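You operate a simulated robot arm through the tools that you are given. There is no shell and no other tool.

The job below is to be done with a simulated robot arm. You get a single attempt, and the scene is never put back.

Task
Put things in order on the top of the white table. At the end: the green file is on the blue tray; the brown short rusty pin stands where the white test card (marked "TEST LOAD") stood; the small purple rag stands where the green file stood; the white test card stands where the small purple rag stood; whatever was shut is shut again. Leave all else as you found it, and nothing knocked over.

Only the result counts: the job must be done as asked and must still hold three seconds after the hand-in. Knocking over, shifting, dropping, spilling or breaking anything else fails it.

Robot
A 6-joint arm with a two-finger parallel gripper, fixed in place. Base frame: the origin is at the foot of the arm, x ahead of it, y to its left, z up; the work surface is at about z = 0.004. Units: m, rad, N and s.
With the tool pointing down near the work surface it reaches from about 0.18 to 0.46 m from the base axis. Its first joint turns from -1.222 to 1.222 rad. Payload 1.9 kg.
The tool frame sits at the grasp point between the pads (the TCP): z along the fingers, y along the line on which they close. The tips reach 0.023 m beyond it. The gripper opens to 0.094 m. The fingers are 0.038 m wide and 0.01 m thick; the gripper's body (0.054 by 0.096 m) begins 0.039 m behind the TCP.
Orientation is that of the tool frame in the base frame, as a unit quaternion [x, y, z, w]. With the fingers straight down and closing along the base's y, the tool's x points along the base's -x, its y along +y and its z along -z.

Tools
- The arm moves only by the tool send_rows. Its argument "commands" is a list of rows, each a list of 7 numbers: the shift along the tool's x, y, z in units of 40 mm (1.0 is 40 mm), then the turn, a rotation vector about the tool's x, y, z in units of 5 degrees (1.0 is 5 degrees), then the closure in counts, from 0 (fully open) to 255 (shut). In form: [[dx, dy, dz, rx, ry, rz, jaw], ...]. A call has 1 to 20 rows; each row shifts and turns the commanded pose from where the row before left it, along the tool's axes as they then stand. A call with a number of a shift or a turn outside -1 to 1 is refused whole. Each row takes 0.2 s and may step no farther than 0.05 m and 0.15 rad from the row before; otherwise, or with a gripper value out of range, the whole call is refused. Where a pose cannot be reached the arm comes as near as it can. A force on the tool above 40 N (or 10 N above the force at the start of the call, whichever is more), or a blocked arm, ends the call early, and 0.2 s more pass. Each finger travels about 0.108 m/s and halts on what it meets, pressing with about 27 N; the grip force reading is that of the motor and also rises with nothing between the fingers. The clock runs only during rows and for 0.2 s after the last one: add rows that do not move to give the fingers time. It gives the time, the measured TCP pose, the force on the tool (base axes), the opening and the grip force at its end, in the units of the frame above (readings bear some noise), with the torque about the TCP (base axes, N m) and any sound that the robot's microphone picked up.
- Cameras (640 x 400 px; columns grow to the right, rows downward): "scene" is fixed at [0.0596, 0.3246, 0.4129]; the picture's right is [-0.69, -0.72, 0.00], its down [-0.49, 0.47, -0.73] and it looks along [0.53, -0.51, -0.68] (base axes); focal length 214 px, centre (320, 200). "wrist" rides on the gripper at [0.086, 0.016, -0.075] in the tool frame; the picture's right is [-0.18, 0.98, 0.00], its down [-0.58, -0.11, -0.81] and it looks along [-0.79, -0.15, 0.59] (tool axes); focal length 243 px, centre (320, 200). There is no depth. A picture from a camera that has moved, and an enlarged one, comes with that camera's place and axes in the base frame and with its lens.
- snapshot(camera): a new picture of that camera. The clock stands still meanwhile.
- zoom(camera, box): a new picture of the part [left, top, right, bottom] of that camera's present view, enlarged. The clock stands still meanwhile.
- close_job(): hands the job in; it is judged then, once.

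Nothing tells you positions but the pictures and the camera data. Unless the task says otherwise, let go and move clear before handing in.

The tools are called as a command line: name --pt "numbers of a row" for each row, then --argument value for the rest, lists and objects as JSON in quotes. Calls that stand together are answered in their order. send_rows: Moves the arm, as the interface text tells. Its arguments: {"type":"object","properties":{"commands":{"type":"array","items":{"type":"array","items":{"type":"number"}}}},"required":["commands"]} The other tools are called the same way: snapshot (camera) takes a picture; zoom (camera, box) takes an enlarged picture of a part of a camera's view; close_job () hands the job in.

At the start:

```text
time: 0.0
eef_pos: [0.2483, 0.0952, 0.3102]
tool_rot: [0.001, 1.0, 0.0, 0.0]
force: [0.2, -0.4, -0.9]
moment: [-0.02, -0.01, 0.01]
gripper_width: 0.094
grip_force: 0.0
```

scene: 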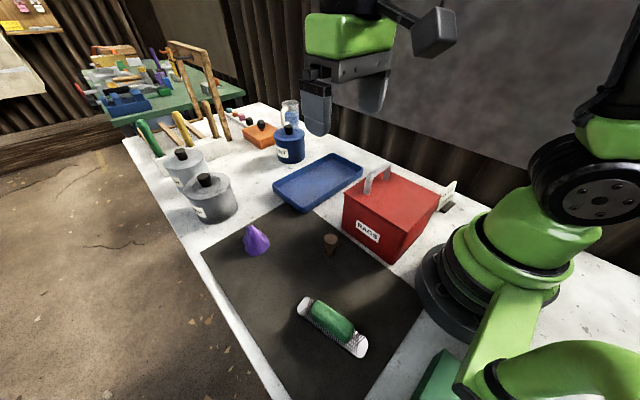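
wrist: 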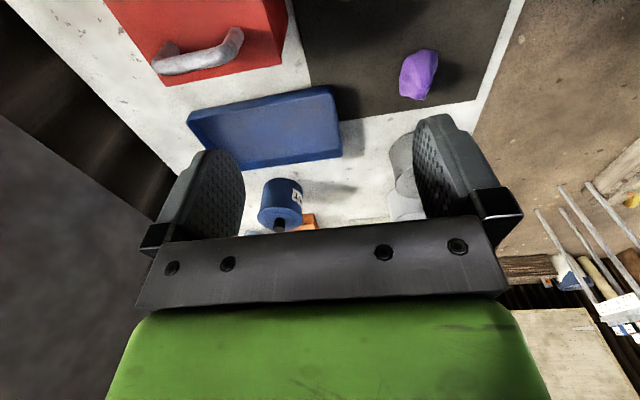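

I see a white table with a dark mat holding a purple rag, a brown pin and a green file. There is also a blue tray, a red box marked RAGS with a white card behind it, and some cans. I'll look closer before moving.

zoom --camera "scene" --box '[220, 140, 480, 300]'

zoom --camera "scene" --box '[200, 220, 460, 400]'

zoom --camera "scene" --box '[120, 80, 320, 220]'

zoom --camera "wrist" --box '[100, 0, 540, 240]'

```text
2.46 times, centred on (350, 220) of scene
camera zoom: at [0.0596, 0.3246, 0.4129], right [-0.69, -0.72, 0.0], down [-0.49, 0.47, -0.73], along [0.53, -0.51, -0.68], focal length 528 px, centre (246, 151)
```

zoom: 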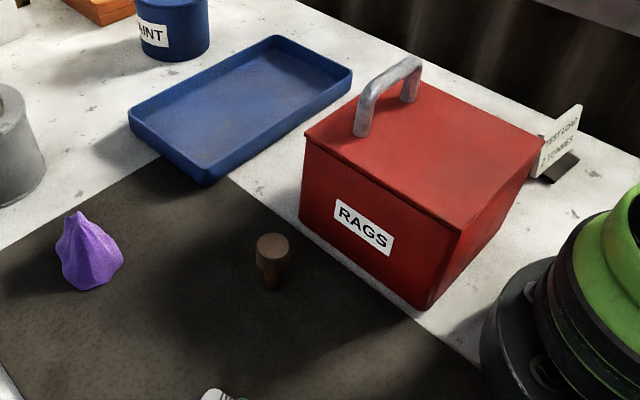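

```text
2.22 times, centred on (330, 310) of scene
camera zoom: at [0.0596, 0.3246, 0.4129], right [-0.69, -0.72, 0.0], down [-0.49, 0.47, -0.73], along [0.53, -0.51, -0.68], focal length 477 px, centre (298, -44)
```

zoom: 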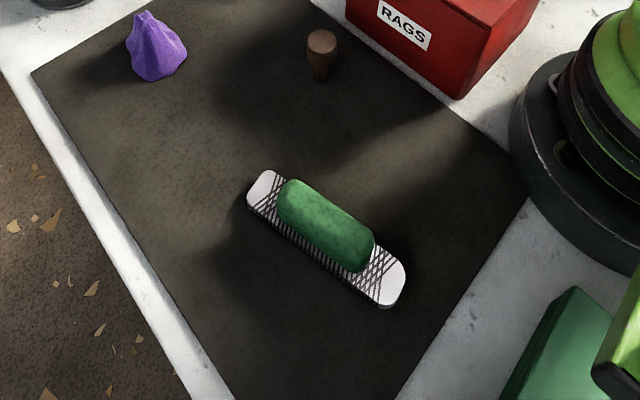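

```text
2.86 times, centred on (220, 150) of scene
camera zoom: at [0.0596, 0.3246, 0.4129], right [-0.69, -0.72, 0.0], down [-0.49, 0.47, -0.73], along [0.53, -0.51, -0.68], focal length 613 px, centre (606, 343)
```

zoom: 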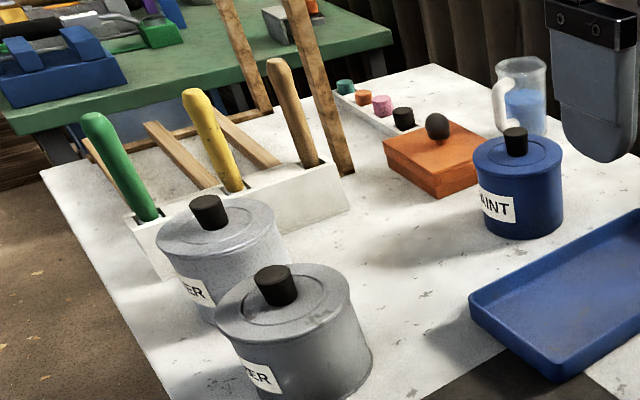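

```text
1.45 times, centred on (320, 120) of wrist
camera zoom: at [0.1604, 0.1109, 0.3862], right [0.19, 0.98, 0.0], down [0.58, -0.11, 0.81], along [0.79, -0.15, -0.59], focal length 353 px, centre (320, 316)
```

zoom: 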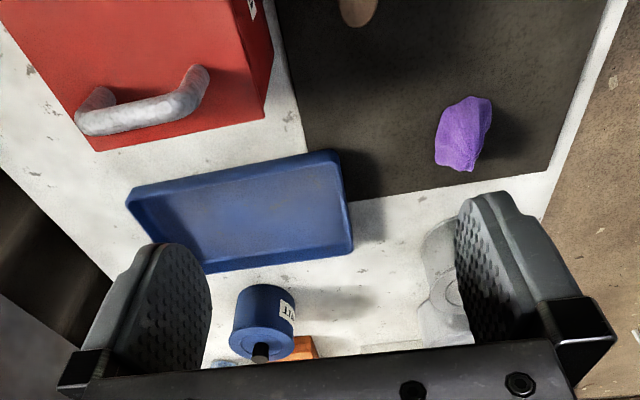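

The four items look to be at about these spots: file (0.13, 0.23), pin (0.234, 0.126), rag (0.36, 0.23), and card (0.12, -0.2) behind the red box. I'll shift the arm and turn the wrist camera toward -y to see the card properly.

send_rows --pt "0.19 -0.9 0 0 0 0 0" --pt "0.19 -0.9 0 0 0 0 0" --pt "0.19 -0.9 0 0 0 0 0" --pt "0.19 -0.9 0 0 0 0 0" --pt "0 0 0 0 0 1 0" --pt "0 0 0 0 0 1 0" --pt "0 0 0 0 0 1 0" --pt "0 0 0 0 0 1 0" --pt "0 0 0 0 0 1 0" --pt "0 0 0 0 0 1 0" --pt "0 0 0 0 0 1 0" --pt "0 0 0 0 0 1 0" --pt "0 0 0 0 0 1 0" --pt "0 0 0 0 0 1 0" --pt "0 0 0 0 0 1 0" --pt "0 0 0 0 0 1 0" --pt "0 0 0 0 0 1 0" --pt "0 0 0 0 0 1 0" --pt "0 0 0 0 0 1 0" --pt "0 0 0 0 0 1 0"

```text
time: 4.2
eef_pos: [0.2171, -0.05, 0.3114]
tool_rot: [0.644, 0.765, 0.001, 0.001]
force: [0.2, 1.0, 0.1]
moment: [-0.02, -0.01, -0.03]
gripper_width: 0.0942
grip_force: 0.1
```

snapshot --camera "wrist"

snapshot --camera "scene"

```text
taken
camera wrist: at [0.2179, 0.0382, 0.3862], right [1.0, -0.01, 0.0], down [-0.01, -0.59, 0.81], along [-0.01, -0.81, -0.59], focal length 243 px, centre (320, 200)
```

wrist: 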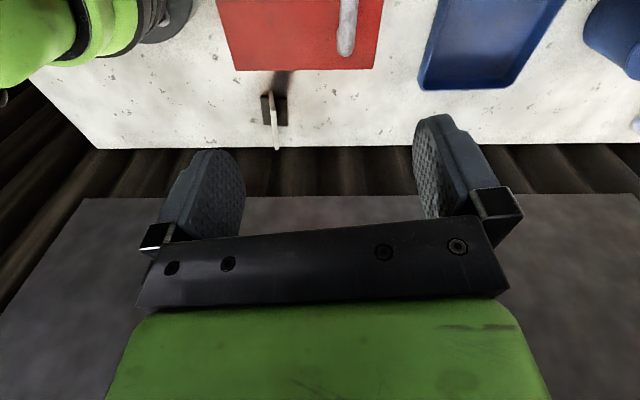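

```text
taken
```

scene: 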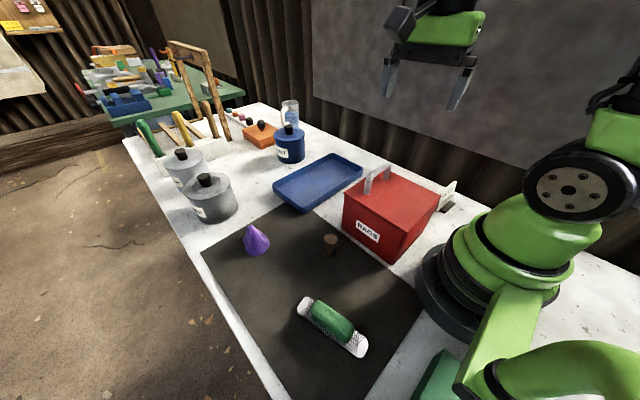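

The card stands edge-on on a dark foot behind the box, with its plate in the y-z plane. I'll zoom in on it.

zoom --camera "wrist" --box '[210, 50, 350, 160]'

zoom --camera "scene" --box '[400, 160, 500, 230]'

```text
3.64 times, centred on (280, 105) of wrist
camera zoom: at [0.2179, 0.0382, 0.3862], right [1.0, -0.01, 0.0], down [-0.01, -0.59, 0.81], along [-0.01, -0.81, -0.59], focal length 882 px, centre (466, 546)
```

zoom: 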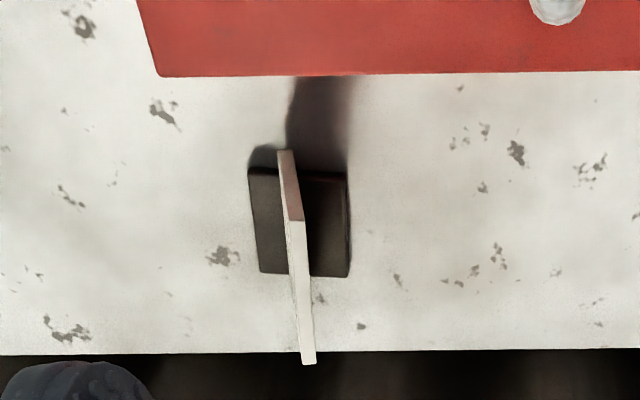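

```text
5.71 times, centred on (450, 195) of scene
camera zoom: at [0.0596, 0.3246, 0.4129], right [-0.69, -0.72, 0.0], down [-0.49, 0.47, -0.73], along [0.53, -0.51, -0.68], focal length 1226 px, centre (-423, 229)
```

zoom: 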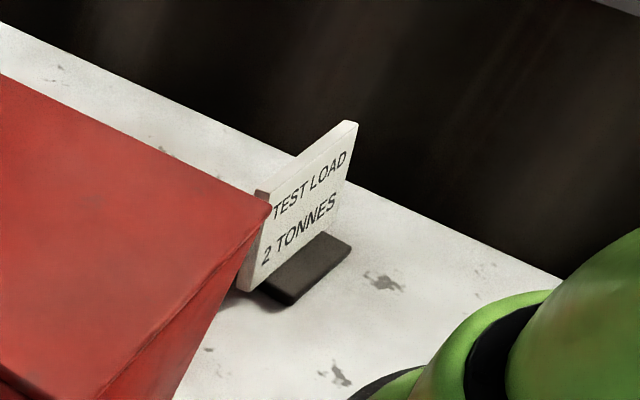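

The card's foot is centred at about (0.137, -0.212). The plate is about 78 mm long in y, 65 mm tall and thin in x. Now I'll turn the camera toward +y to survey the mat.

send_rows --pt "0 0 0 0 0 -1 0" --pt "0 0 0 0 0 -1 0" --pt "0 0 0 0 0 -1 0" --pt "0 0 0 0 0 -1 0" --pt "0 0 0 0 0 -1 0" --pt "0 0 0 0 0 -1 0" --pt "0 0 0 0 0 -1 0" --pt "0 0 0 0 0 -1 0" --pt "0 0 0 0 0 -1 0" --pt "0 0 0 0 0 -1 0" --pt "0 0 0 0 0 -1 0" --pt "0 0 0 0 0 -1 0" --pt "0 0 0 0 0 -1 0" --pt "0 0 0 0 0 -1 0" --pt "0 0 0 0 0 -1 0" --pt "0 0 0 0 0 -1 0" --pt "0 0 0 0 0 -1 0" --pt "0 0 0 0 0 -1 0"

send_rows --pt "0 0 0 0 0 -1 0" --pt "0 0 0 0 0 -1 0" --pt "0 0 0 0 0 -1 0" --pt "0 0 0 0 0 -1 0" --pt "0 0 0 0 0 -1 0" --pt "0 0 0 0 0 -1 0" --pt "0 0 0 0 0 -1 0" --pt "0 0 0 0 0 -1 0" --pt "0 0 0 0 0 -1 0" --pt "0 0 0 0 0 -1 0" --pt "0 0 0 0 0 -1 0" --pt "0 0 0 0 0 -1 0" --pt "0 0 0 0 0 0 0"

snapshot --camera "wrist"

```text
time: 8.0
eef_pos: [0.2169, -0.0495, 0.3111]
tool_rot: [-0.087, 0.996, 0.0, 0.0]
force: [0.0, 0.3, -0.3]
moment: [0.01, 0.02, 0.02]
gripper_width: 0.094
grip_force: 0.1
```

```text
time: 10.8
eef_pos: [0.2173, -0.0496, 0.3109]
tool_rot: [-0.573, 0.819, 0.0, 0.001]
force: [-0.3, 0.0, 0.2]
moment: [0.0, 0.01, 0.0]
gripper_width: 0.0939
grip_force: 0.1
```

```text
taken
camera wrist: at [0.1713, -0.1254, 0.3864], right [-0.86, 0.51, 0.0], down [0.3, 0.51, 0.81], along [0.41, 0.69, -0.59], focal length 243 px, centre (320, 200)
```

wrist: 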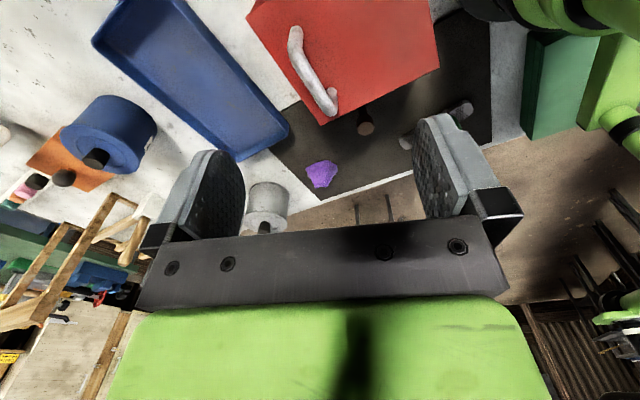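

I can see the mat partly from here. I'll move toward +y and finish turning for a better view.

send_rows --pt "-0.727 0.442 0 0 0 0 0" --pt "-0.727 0.442 0 0 0 0 0" --pt "-0.727 0.442 0 0 0 0 0" --pt "0 0 0 0 0 -1 0" --pt "0 0 0 0 0 -1 0" --pt "0 0 0 0 0 -1 0" --pt "0 0 0 0 0 -1 0" --pt "0 0 0 0 0 0 0"

snapshot --camera "wrist"

```text
time: 12.6
eef_pos: [0.1954, 0.0514, 0.3104]
tool_rot: [0.707, -0.707, 0.0, -0.001]
force: [-0.1, 0.0, 0.1]
moment: [0.03, -0.01, -0.01]
gripper_width: 0.0938
grip_force: 0.3
```

```text
taken
camera wrist: at [0.1797, -0.036, 0.3863], right [-0.98, 0.18, 0.0], down [0.11, 0.58, 0.81], along [0.15, 0.79, -0.59], focal length 243 px, centre (320, 200)
```

wrist: 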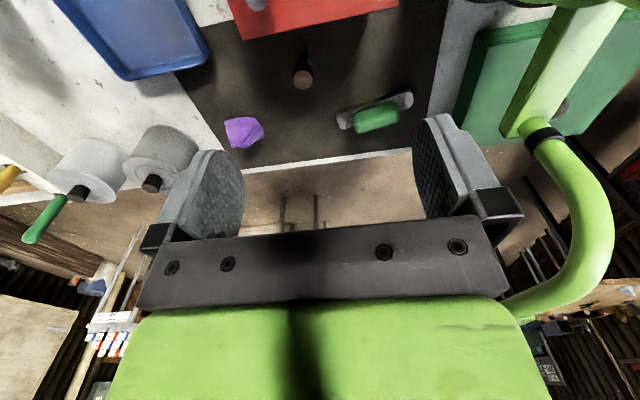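

zoom --camera "wrist" --box '[200, 30, 440, 170]'

zoom --camera "wrist" --box '[320, 70, 430, 150]'

zoom --camera "wrist" --box '[210, 50, 320, 150]'

```text
2.67 times, centred on (320, 100) of wrist
camera zoom: at [0.1797, -0.036, 0.3863], right [-0.98, 0.18, 0.0], down [0.11, 0.58, 0.81], along [0.15, 0.79, -0.59], focal length 647 px, centre (320, 467)
```

zoom: 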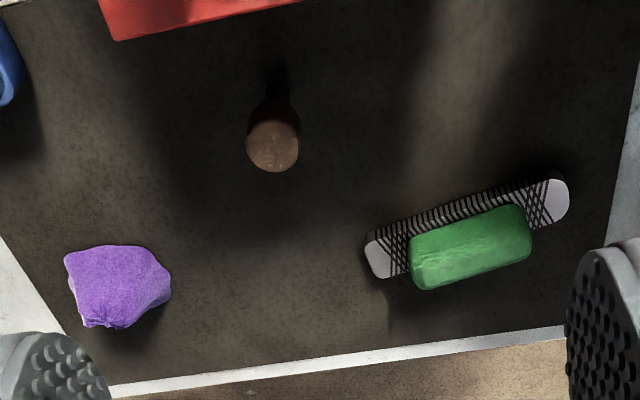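

```text
5.00 times, centred on (375, 110) of wrist
camera zoom: at [0.1797, -0.036, 0.3863], right [-0.98, 0.18, 0.0], down [0.11, 0.58, 0.81], along [0.15, 0.79, -0.59], focal length 1213 px, centre (45, 650)
```

zoom: 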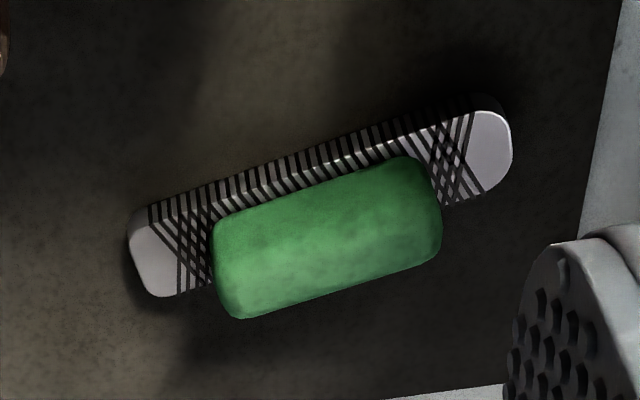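

```text
4.00 times, centred on (265, 100) of wrist
camera zoom: at [0.1797, -0.036, 0.3863], right [-0.98, 0.18, 0.0], down [0.11, 0.58, 0.81], along [0.15, 0.79, -0.59], focal length 970 px, centre (540, 600)
```

zoom: 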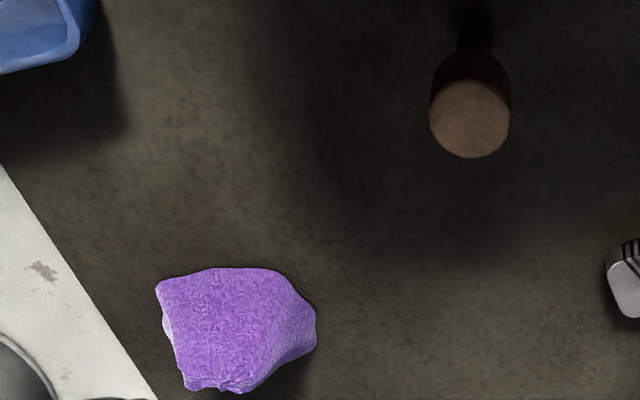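

The pin is a mushroom shape with its wide head up. I'll zoom in on each item from the scene camera to fix heights and exact places.

zoom --camera "scene" --box '[300, 220, 364, 260]'

zoom --camera "scene" --box '[224, 212, 288, 262]'

zoom --camera "scene" --box '[286, 288, 382, 363]'

zoom --camera "scene" --box '[264, 140, 376, 220]'

```text
10.00 times, centred on (332, 240) of scene
camera zoom: at [0.0596, 0.3246, 0.4129], right [-0.69, -0.72, 0.0], down [-0.49, 0.47, -0.73], along [0.53, -0.51, -0.68], focal length 2145 px, centre (200, -200)
```

zoom: 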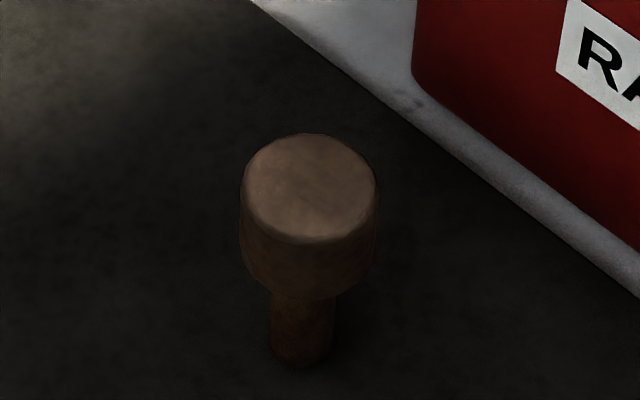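

```text
8.00 times, centred on (256, 237) of scene
camera zoom: at [0.0596, 0.3246, 0.4129], right [-0.69, -0.72, 0.0], down [-0.49, 0.47, -0.73], along [0.53, -0.51, -0.68], focal length 1716 px, centre (832, -96)
```

zoom: 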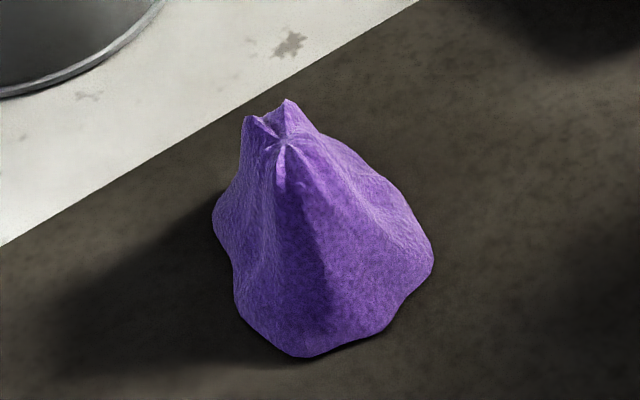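

```text
5.33 times, centred on (334, 326) of scene
camera zoom: at [0.0596, 0.3246, 0.4129], right [-0.69, -0.72, 0.0], down [-0.49, 0.47, -0.73], along [0.53, -0.51, -0.68], focal length 1144 px, centre (245, -469)
```

zoom: 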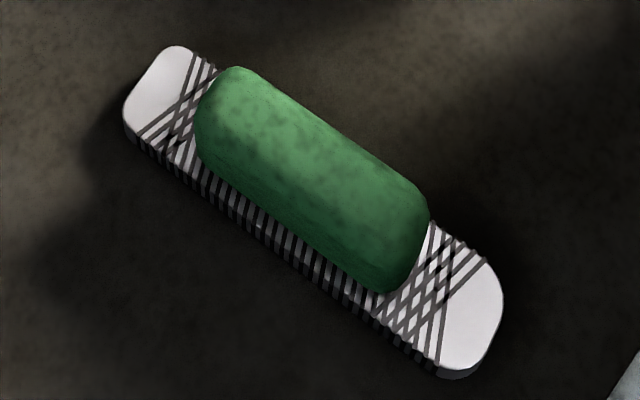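

```text
5.00 times, centred on (320, 180) of scene
camera zoom: at [0.0596, 0.3246, 0.4129], right [-0.69, -0.72, 0.0], down [-0.49, 0.47, -0.73], along [0.53, -0.51, -0.68], focal length 1072 px, centre (320, 300)
```

zoom: 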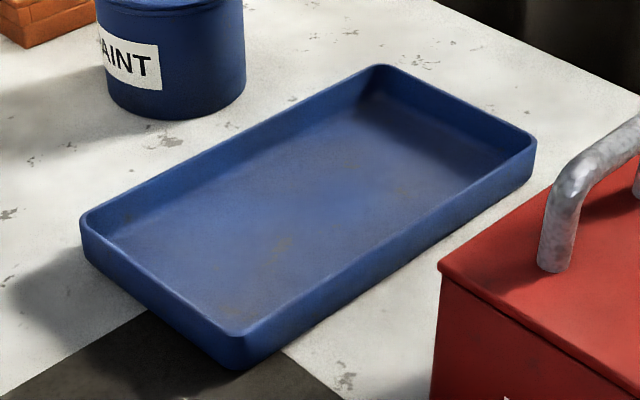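

Here is what I measure:
- **Pin:** bolt-like, at (0.233, 0.127), with a 27 mm head whose top is at about 0.065.
- **File:** centred at about (0.133, 0.225), turned about 10°.
- **Rag:** a cone about 65 mm wide and 65 mm tall, near (0.37, 0.228).
- **Tray:** x from 0.37 to 0.50, y from -0.158 to 0.088.

The file goes first, so I'm aligning above it.

send_rows --pt "0 0 0 0 0 1 0" --pt "0 0 0 0 0 1 0" --pt "0 0 0 0 0 1 0" --pt "0 0 0 0 0 1 0" --pt "0 0 0 0 0 1 0" --pt "0 0 0 0 0 1 0" --pt "0 0 0 0 0 1 0" --pt "0 0 0 0 0 1 0" --pt "0 0 0 0 0 1 0" --pt "0 0 0 0 0 1 0" --pt "0 0 0 0 0 1 0" --pt "0 0 0 0 0 1 0" --pt "0 0 0 0 0 1 0" --pt "0 0 0 0 0 1 0" --pt "0 0 0 0 0 1 0" --pt "0 0 0 0 0 1 0" --pt "0 0 0 0 0 0 0"

send_rows --pt "0.156 0.91 0 0 0 0 0" --pt "0.156 0.91 0 0 0 0 0" --pt "0.156 0.91 0 0 0 0 0" --pt "0.156 0.91 0 0 0 0 0" --pt "0.156 0.91 0 0 0 0 0" --pt "0 0 0 0 0 0 0"

snapshot --camera "wrist"

snapshot --camera "scene"

```text
time: 16.2
eef_pos: [0.197, 0.0507, 0.3101]
tool_rot: [-0.085, 0.996, 0.001, 0.001]
force: [-0.1, 0.0, -0.1]
moment: [0.0, 0.02, -0.02]
gripper_width: 0.0938
grip_force: 0.1
```

```text
time: 17.6
eef_pos: [0.1373, 0.2248, 0.3115]
tool_rot: [-0.086, 0.996, 0.0, 0.001]
force: [0.1, -0.1, 0.7]
moment: [-0.01, 0.0, -0.02]
gripper_width: 0.0937
grip_force: 0.1
```

```text
taken
camera wrist: at [0.0478, 0.2255, 0.3868], right [0.01, 1.0, 0.0], down [0.59, -0.01, 0.81], along [0.81, -0.01, -0.59], focal length 243 px, centre (320, 200)
```

wrist: 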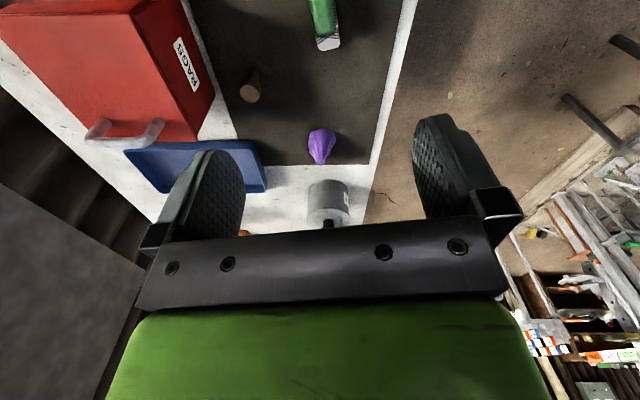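

```text
taken
```

scene: 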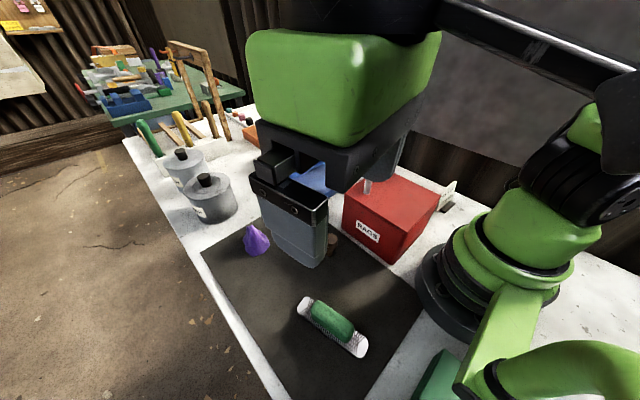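

The gripper is aligned over the file. I'll descend most of the way and check.

send_rows --pt "0 0 1 0 0 0 0" --pt "0 0 1 0 0 0 0" --pt "0 0 1 0 0 0 0" --pt "0 0 1 0 0 0 0" --pt "0 0 1 0 0 0 0" --pt "0 0 0.7 0 0 0 0" --pt "0 0 0 0 0 0 0"

snapshot --camera "wrist"

snapshot --camera "scene"

```text
time: 19.2
eef_pos: [0.134, 0.2254, 0.083]
tool_rot: [-0.086, 0.996, 0.0, 0.001]
force: [0.0, -0.6, -0.2]
moment: [0.0, 0.04, -0.02]
gripper_width: 0.0942
grip_force: 0.0
```

```text
taken
camera wrist: at [0.0453, 0.2255, 0.1589], right [0.01, 1.0, 0.0], down [0.59, -0.01, 0.81], along [0.81, -0.01, -0.59], focal length 243 px, centre (320, 200)
```

wrist: 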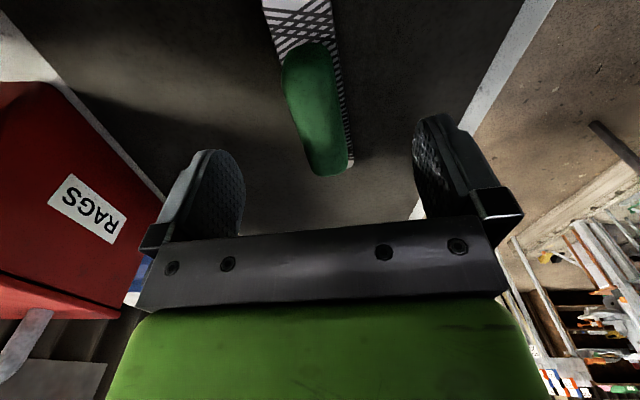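

```text
taken
```

scene: 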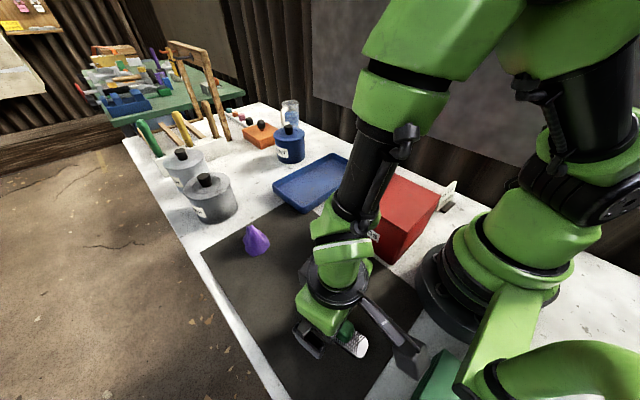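

The file sits centred between the fingers. I'll descend to about z = 0.033 and close.

send_rows --pt "0 0 0.6 0 0 0 0" --pt "0 0 0.6 0 0 0 0" --pt "0 0 0.05 0 0 0 0" --pt "0 0 0 0 0 0 0" --pt "0 0 0 0 0 0 255" --pt "0 0 0 0 0 0 255" --pt "0 0 0 0 0 0 255" --pt "0 0 0 0 0 0 255" --pt "0 0 0 0 0 0 255"

snapshot --camera "scene"

```text
time: 21.2
eef_pos: [0.1352, 0.2239, 0.0323]
tool_rot: [-0.087, 0.996, 0.0, 0.001]
force: [0.3, 0.7, -0.2]
moment: [0.04, -0.11, 0.03]
gripper_width: 0.0316
grip_force: 26.7
```

```text
taken
```

scene: 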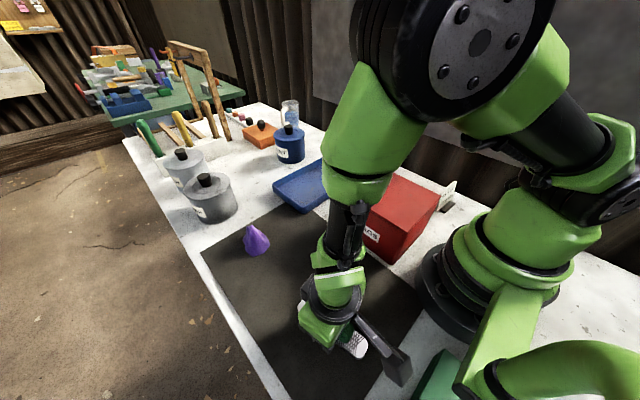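

I have the file, with the grip stopped at 31.6 mm wide. Lifting it now.

send_rows --pt "0 0 -0.3 0 0 0 255" --pt "0 0 -0.6 0 0 0 255" --pt "0 0 -1 0 0 0 255" --pt "0 0 -1 0 0 0 255" --pt "0 0 -1 0 0 0 255" --pt "0 0 -1 0 0 0 255" --pt "0 0 0 0 0 0 255"

snapshot --camera "scene"

snapshot --camera "wrist"

```text
time: 22.8
eef_pos: [0.1352, 0.2261, 0.2284]
tool_rot: [-0.087, 0.996, 0.0, 0.001]
force: [-0.5, -0.2, -2.8]
moment: [0.01, -0.01, 0.01]
gripper_width: 0.0314
grip_force: 27.7
```

```text
taken
```

scene: 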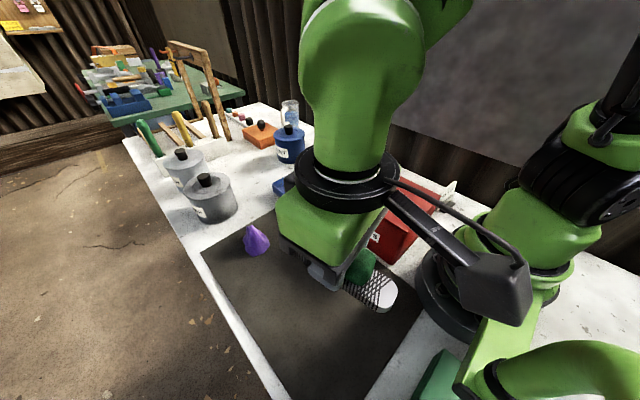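

```text
taken
camera wrist: at [0.0466, 0.2266, 0.3036], right [0.01, 1.0, 0.0], down [0.59, -0.01, 0.81], along [0.81, -0.01, -0.59], focal length 243 px, centre (320, 200)
```

wrist: 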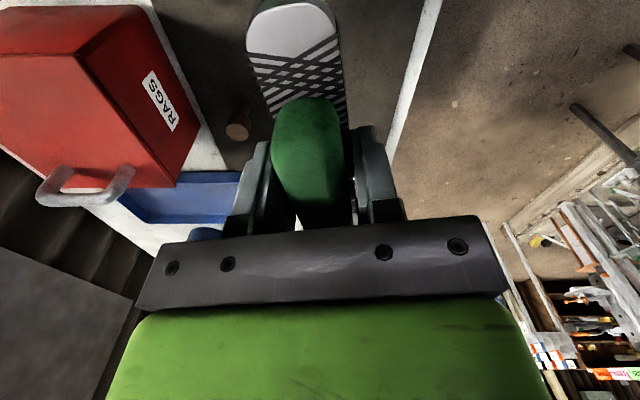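

The file is held firmly. I'll carry it at z ≈ 0.228 to above the tray, then turn it to lie along the tray.

send_rows --pt "-0.623 -0.7715 0 0 0 0 255" --pt "-0.623 -0.7715 0 0 0 0 255" --pt "-0.623 -0.7715 0 0 0 0 255" --pt "-0.623 -0.7715 0 0 0 0 255" --pt "-0.623 -0.7715 0 0 0 0 255" --pt "-0.623 -0.7715 0 0 0 0 255" --pt "-0.623 -0.7715 0 0 0 0 255" --pt "-0.623 -0.7715 0 0 0 0 255" --pt "-0.623 -0.7715 0 0 0 0 255" --pt "-0.623 -0.7715 0 0 0 0 255" --pt "0 0 0 0 0 0 255"

send_rows --pt "0 0 0 0 0 1 255" --pt "0 0 0 0 0 1 255" --pt "0 0 0 0 0 1 255" --pt "0 0 0 0 0 1 255" --pt "0 0 0 0 0 1 255" --pt "0 0 0 0 0 1 255" --pt "0 0 0 0 0 1 255" --pt "0 0 0 0 0 1 255" --pt "0 0 0 0 0 1 255" --pt "0 0 0 0 0 1 255" --pt "0 0 0 0 0 1 255" --pt "0 0 0 0 0 1 255" --pt "0 0 0 0 0 1 255" --pt "0 0 0 0 0 1 255" --pt "0 0 0 0 0 1 255" --pt "0 0 0 0 0 1 255" --pt "0 0 0 0 0 1 255" --pt "0 0 0 0 0 1 255" --pt "0 0 0 0 0 1 255" --pt "0 0 0 0 0 1 255"

snapshot --camera "scene"

snapshot --camera "wrist"

```text
time: 25.2
eef_pos: [0.4323, -0.0356, 0.23]
tool_rot: [-0.087, 0.996, 0.0, 0.0]
force: [-0.3, 0.0, -3.5]
moment: [-0.01, 0.02, -0.01]
gripper_width: 0.0316
grip_force: 26.8
```

```text
time: 29.4
eef_pos: [0.4332, -0.0356, 0.2292]
tool_rot: [0.709, 0.706, 0.001, 0.002]
force: [-0.9, 0.1, -3.0]
moment: [-0.03, -0.02, -0.01]
gripper_width: 0.0318
grip_force: 27.2
```

```text
taken
```

scene: 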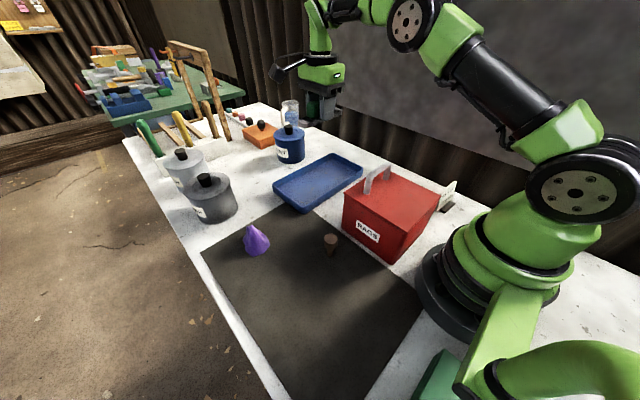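

```text
taken
camera wrist: at [0.4491, 0.0499, 0.3042], right [0.98, -0.19, 0.0], down [-0.11, -0.58, 0.81], along [-0.15, -0.79, -0.59], focal length 243 px, centre (320, 200)
```

wrist: 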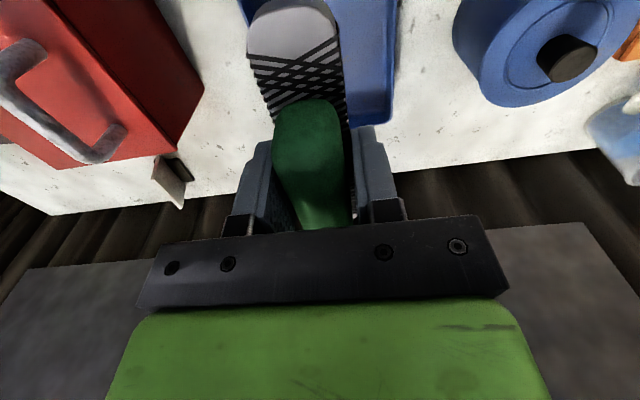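

The file is over the tray's middle and lies along its length. I'll lower to just above the floor and check.

send_rows --pt "0 0 1 0 0 0 255" --pt "0 0 1 0 0 0 255" --pt "0 0 1 0 0 0 255" --pt "0 0 1 0 0 0 255" --pt "0 0 0.23 0 0 0 255" --pt "0 0 0 0 0 0 255"

snapshot --camera "scene"

snapshot --camera "wrist"

```text
time: 30.8
eef_pos: [0.4332, -0.0348, 0.0605]
tool_rot: [0.708, 0.706, 0.0, 0.0]
force: [-0.2, -0.5, -3.3]
moment: [-0.01, 0.0, -0.01]
gripper_width: 0.0316
grip_force: 26.6
```

```text
taken
```

scene: 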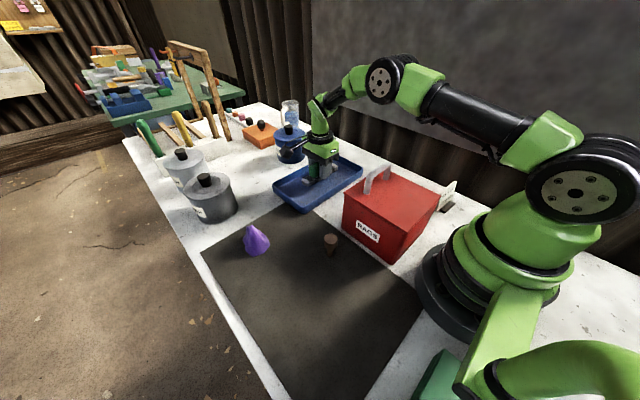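

```text
taken
camera wrist: at [0.4493, 0.051, 0.1352], right [0.98, -0.19, 0.0], down [-0.11, -0.58, 0.81], along [-0.15, -0.79, -0.59], focal length 243 px, centre (320, 200)
```

wrist: 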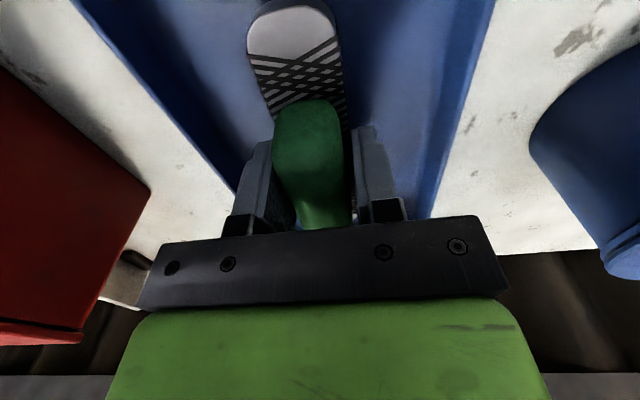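

The file is well inside the tray. I'll lower it gently and watch the force.

send_rows --pt "0 0 0.25 0 0 0 255" --pt "0 0 0.2 0 0 0 255" --pt "0 0 0.1 0 0 0 255" --pt "0 0 0 0 0 0 255"

```text
time: 31.8
eef_pos: [0.4337, -0.0353, 0.0386]
tool_rot: [0.708, 0.706, 0.001, 0.001]
force: [0.8, -0.6, -3.1]
moment: [0.01, -0.02, 0.02]
gripper_width: 0.0315
grip_force: 27.4
```

send_rows --pt "0 0 0.05 0 0 0 255" --pt "0 0 0 0 0 0 255"

zoom --camera "scene" --box '[264, 140, 376, 220]'

```text
time: 32.4
eef_pos: [0.4343, -0.0354, 0.0356]
tool_rot: [0.708, 0.706, 0.002, 0.001]
force: [-1.6, -2.0, 8.8]
moment: [0.75, 0.09, 0.07]
gripper_width: 0.0318
grip_force: 27.9
```

```text
5.00 times, centred on (320, 180) of scene
camera zoom: at [0.0596, 0.3246, 0.4129], right [-0.69, -0.72, 0.0], down [-0.49, 0.47, -0.73], along [0.53, -0.51, -0.68], focal length 1072 px, centre (320, 300)
```

zoom: 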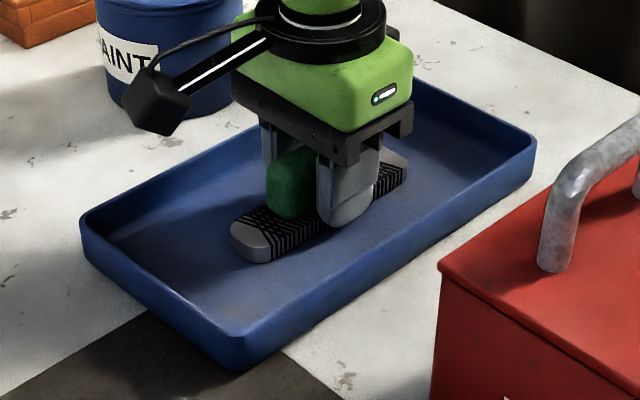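

The file is touching the tray floor. I'll open partway so the fingers stay clear of the rim, then rise.

send_rows --pt "0 0 0 0 0 0 150" --pt "0 0 0 0 0 0 110" --pt "0 0 0 0 0 0 105" --pt "0 0 0 0 0 0 105"

snapshot --camera "wrist"

```text
time: 33.4
eef_pos: [0.4338, -0.0348, 0.0367]
tool_rot: [0.708, 0.706, 0.001, 0.001]
force: [0.5, -0.2, -0.2]
moment: [0.02, 0.02, 0.02]
gripper_width: 0.055
grip_force: 0.0
```

```text
taken
camera wrist: at [0.4493, 0.0507, 0.1112], right [0.98, -0.19, 0.0], down [-0.11, -0.58, 0.81], along [-0.15, -0.79, -0.59], focal length 243 px, centre (320, 200)
```

wrist: 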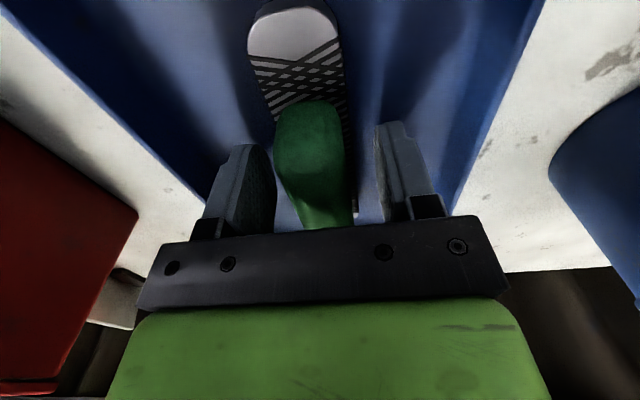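

The file is released and resting in the tray. I'll rise, then go look at the rag.

send_rows --pt "0 0 -0.5 0 0 0 105" --pt "0 0 -1 0 0 0 105" --pt "0 0 -1 0 0 0 60" --pt "0 0 -1 0 0 0 0" --pt "0 0 -0.8 0 0 0 0" --pt "0.9375 -0.683 0 0 0 0 0" --pt "0.9375 -0.683 0 0 0 0 0" --pt "0.9375 -0.683 0 0 0 0 0" --pt "0.9375 -0.683 0 0 0 0 0" --pt "0.9375 -0.683 0 0 0 0 0" --pt "0.9375 -0.683 0 0 0 0 0" --pt "0 0 0 0 0 0 0"

send_rows --pt "0 0 0 0 0 -1 0" --pt "0 0 0 0 0 -1 0" --pt "0 0 0 0 0 -1 0" --pt "0 0 0 0 0 -1 0" --pt "0 0 0 0 0 -1 0" --pt "0 0 0 0 0 -1 0" --pt "0 0 0 0 0 -1 0" --pt "0 0 0 0 0 -1 0" --pt "0 0 0 0 0 -1 0" --pt "0 0 0 0 0 -1 0" --pt "0 0 0 0 0 -1 0" --pt "0 0 0 0 0 -1 0" --pt "0 0 0 0 0 -1 0" --pt "0 0 0 0 0 -1 0" --pt "0 0 0 0 0 -1 0" --pt "0 0 0 0 0 -1 0" --pt "0 0 0 0 0 -1 0" --pt "0 0 0 0 0 -1 0" --pt "0 0 0 0 0 0 0"

snapshot --camera "wrist"

snapshot --camera "scene"

```text
time: 36.0
eef_pos: [0.27, 0.1913, 0.2065]
tool_rot: [0.708, 0.706, 0.001, 0.001]
force: [-0.5, -0.3, -0.8]
moment: [-0.02, -0.04, -0.01]
gripper_width: 0.0943
grip_force: 0.1
```

```text
time: 40.0
eef_pos: [0.271, 0.1898, 0.2083]
tool_rot: [0.0, 1.0, 0.0, 0.001]
force: [-0.1, -0.3, 1.4]
moment: [-0.01, -0.02, -0.04]
gripper_width: 0.0941
grip_force: 0.0
```

```text
taken
camera wrist: at [0.183, 0.2049, 0.2832], right [0.18, 0.98, 0.0], down [0.58, -0.11, 0.81], along [0.79, -0.15, -0.59], focal length 243 px, centre (320, 200)
```

wrist: 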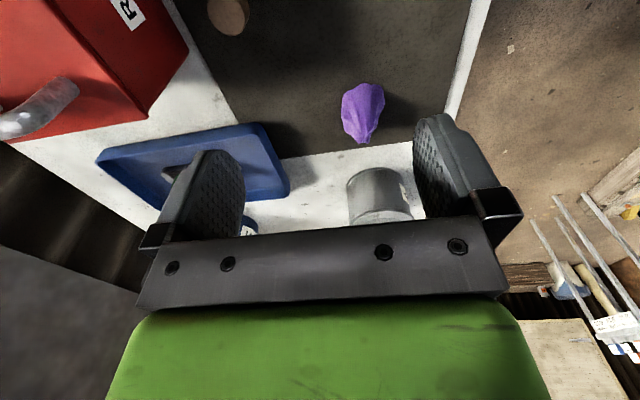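

```text
taken
```

scene: 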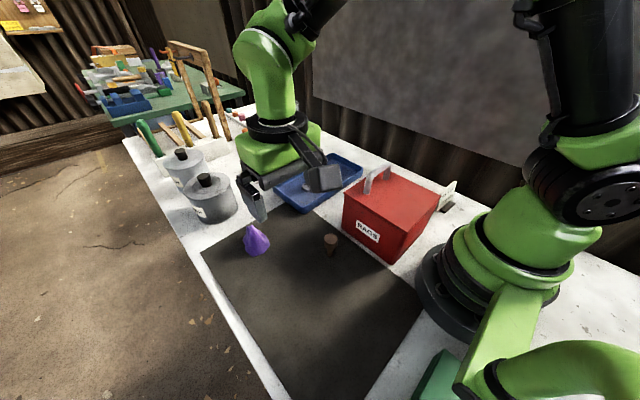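

zoom --camera "wrist" --box '[320, 70, 416, 154]'

zoom --camera "scene" --box '[264, 140, 376, 220]'

```text
4.76 times, centred on (368, 112) of wrist
camera zoom: at [0.183, 0.2049, 0.2832], right [0.18, 0.98, 0.0], down [0.58, -0.11, 0.81], along [0.79, -0.15, -0.59], focal length 1155 px, centre (91, 619)
```

zoom: 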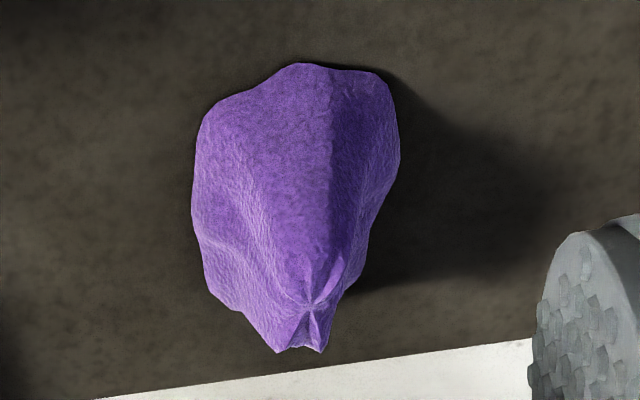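

```text
5.00 times, centred on (320, 180) of scene
camera zoom: at [0.0596, 0.3246, 0.4129], right [-0.69, -0.72, 0.0], down [-0.49, 0.47, -0.73], along [0.53, -0.51, -0.68], focal length 1072 px, centre (320, 300)
```

zoom: 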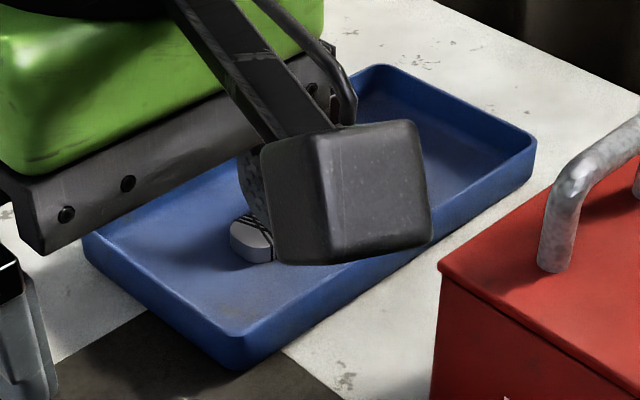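

The rag is centred at about (0.370, 0.226), about 55 mm wide in y and roughly 60 mm tall. I'll move over it and descend partway.

send_rows --pt "-0.825 0.3 0 0 0 0 0" --pt "-0.825 0.3 0 0 0 0 0" --pt "-0.825 0.3 0 0 0 0 0" --pt "0 0 1 0 0 0 0" --pt "0 0 1 0 0 0 0" --pt "0 0 0.9 0 0 0 0" --pt "0 0 0 0 0 0 0"

snapshot --camera "wrist"

zoom --camera "scene" --box '[200, 170, 312, 270]'

```text
time: 41.6
eef_pos: [0.3712, 0.2265, 0.0906]
tool_rot: [0.001, 1.0, 0.0, 0.0]
force: [-0.4, -0.5, 0.0]
moment: [0.0, 0.01, 0.0]
gripper_width: 0.094
grip_force: 0.0
```

```text
taken
camera wrist: at [0.2837, 0.2421, 0.1659], right [0.19, 0.98, 0.0], down [0.58, -0.11, 0.81], along [0.79, -0.15, -0.59], focal length 243 px, centre (320, 200)
```

wrist: 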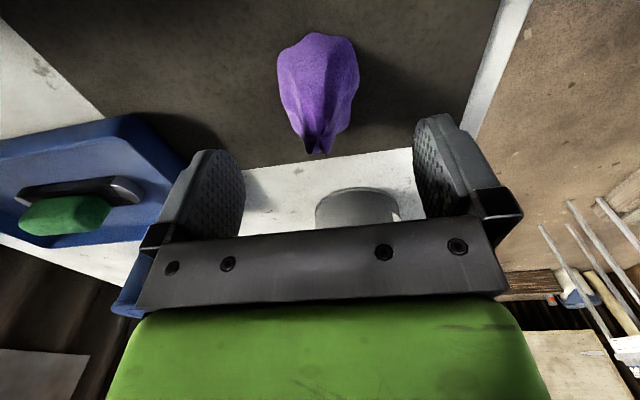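

```text
4.00 times, centred on (256, 220) of scene
camera zoom: at [0.0596, 0.3246, 0.4129], right [-0.69, -0.72, 0.0], down [-0.49, 0.47, -0.73], along [0.53, -0.51, -0.68], focal length 858 px, centre (576, 120)
```

zoom: 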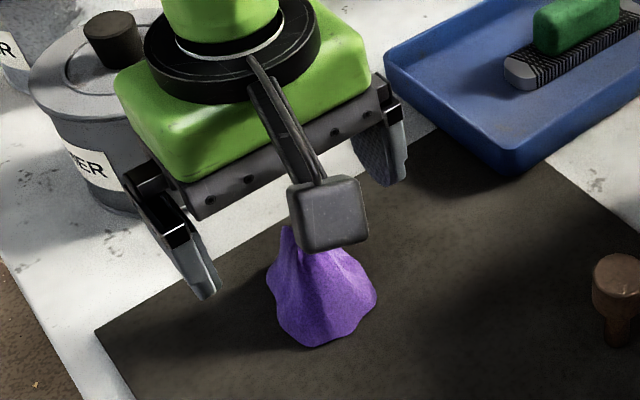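

The rag is centred between the open fingers. I'll descend to z ≈ 0.032 and close.

send_rows --pt "0 0 0.7 0 0 0 0" --pt "0 0 0.5 0 0 0 0" --pt "0 0 0.25 0 0 0 0" --pt "0 0 0 0 0 0 0" --pt "0 0 0 0 0 0 255" --pt "0 0 0 0 0 0 255" --pt "0 0 0 0 0 0 255" --pt "0 0 0 0 0 0 255" --pt "0 0 0 0 0 0 255"

zoom --camera "scene" --box '[200, 170, 312, 270]'

snapshot --camera "wrist"

```text
time: 43.6
eef_pos: [0.3709, 0.2265, 0.0358]
tool_rot: [0.0, 1.0, 0.001, 0.002]
force: [5.0, 0.9, 26.6]
moment: [0.1, -0.1, 0.07]
gripper_width: 0.0387
grip_force: 26.9
```

```text
4.00 times, centred on (256, 220) of scene
camera zoom: at [0.0595, 0.3246, 0.413], right [-0.69, -0.72, 0.0], down [-0.49, 0.47, -0.73], along [0.53, -0.51, -0.68], focal length 858 px, centre (576, 120)
```

zoom: 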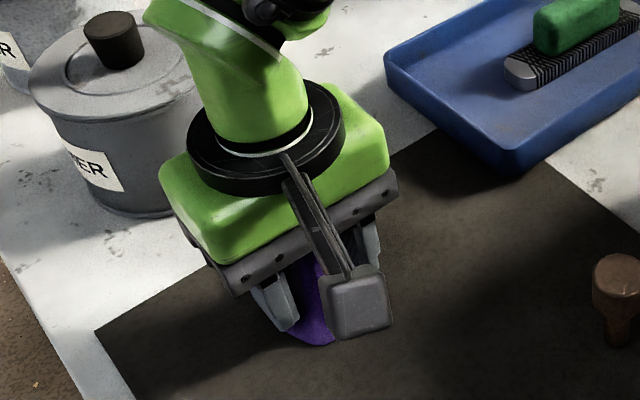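

```text
taken
camera wrist: at [0.2835, 0.2416, 0.1103], right [0.19, 0.98, 0.0], down [0.58, -0.11, 0.81], along [0.8, -0.15, -0.59], focal length 243 px, centre (320, 200)
```

wrist: 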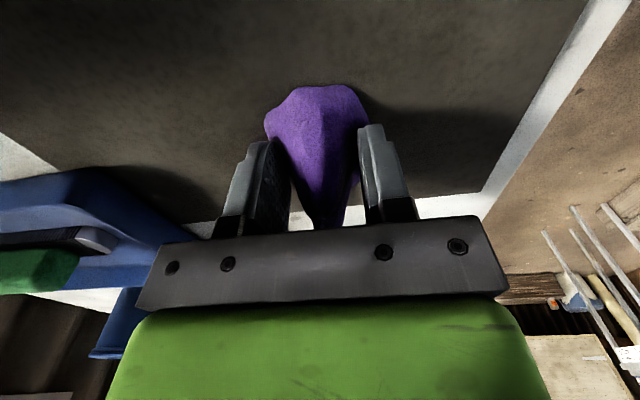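

The fingers are wedging on the flared base of the rag, with about 27 N pushing the tool up. I'll open, raise about 1 cm to where the rag is steeper, and regrip.

send_rows --pt "0 0 0 0 0 0 120" --pt "0 0 0 0 0 0 80" --pt "0 0 -0.3 0 0 0 80" --pt "0 0 0 0 0 0 80"

snapshot --camera "wrist"

```text
time: 44.6
eef_pos: [0.371, 0.2271, 0.0455]
tool_rot: [0.001, 1.0, 0.0, 0.0]
force: [-1.0, 0.1, 0.2]
moment: [0.0, -0.01, 0.01]
gripper_width: 0.0645
grip_force: 0.1
```

```text
taken
camera wrist: at [0.2834, 0.2415, 0.1211], right [0.19, 0.98, 0.0], down [0.58, -0.11, 0.81], along [0.79, -0.15, -0.59], focal length 243 px, centre (320, 200)
```

wrist: 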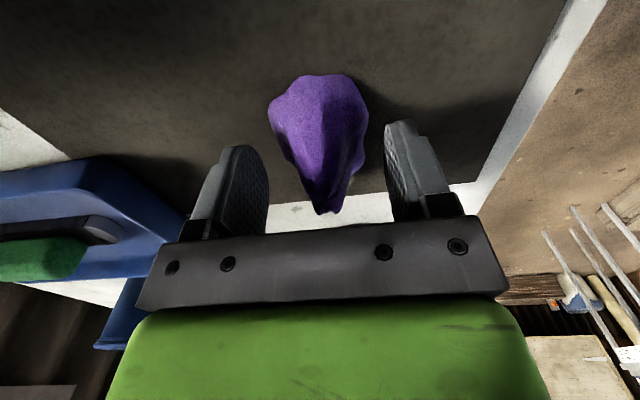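

send_rows --pt "0 0 0 0 0 0 150" --pt "0 0 0 0 0 0 200" --pt "0 0 0 0 0 0 255" --pt "0 0 0 0 0 0 255" --pt "0 0 0 0 0 0 255"

snapshot --camera "wrist"

```text
time: 45.8
eef_pos: [0.3705, 0.2259, 0.045]
tool_rot: [0.001, 1.0, 0.0, 0.001]
force: [0.3, 0.5, 1.2]
moment: [0.01, 0.01, 0.01]
gripper_width: 0.0234
grip_force: 27.1
```

```text
taken
camera wrist: at [0.2835, 0.2415, 0.1212], right [0.19, 0.98, 0.0], down [0.58, -0.11, 0.81], along [0.79, -0.15, -0.59], focal length 243 px, centre (320, 200)
```

wrist: 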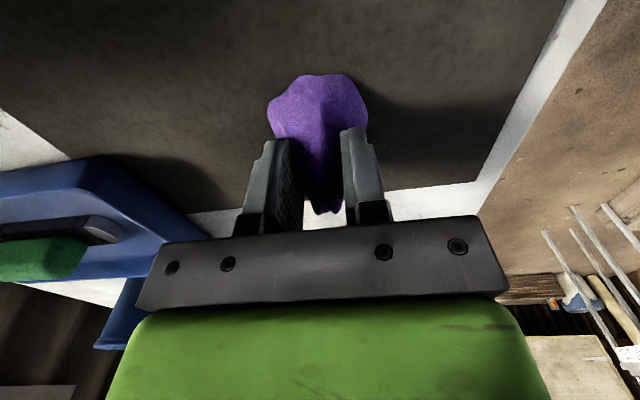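

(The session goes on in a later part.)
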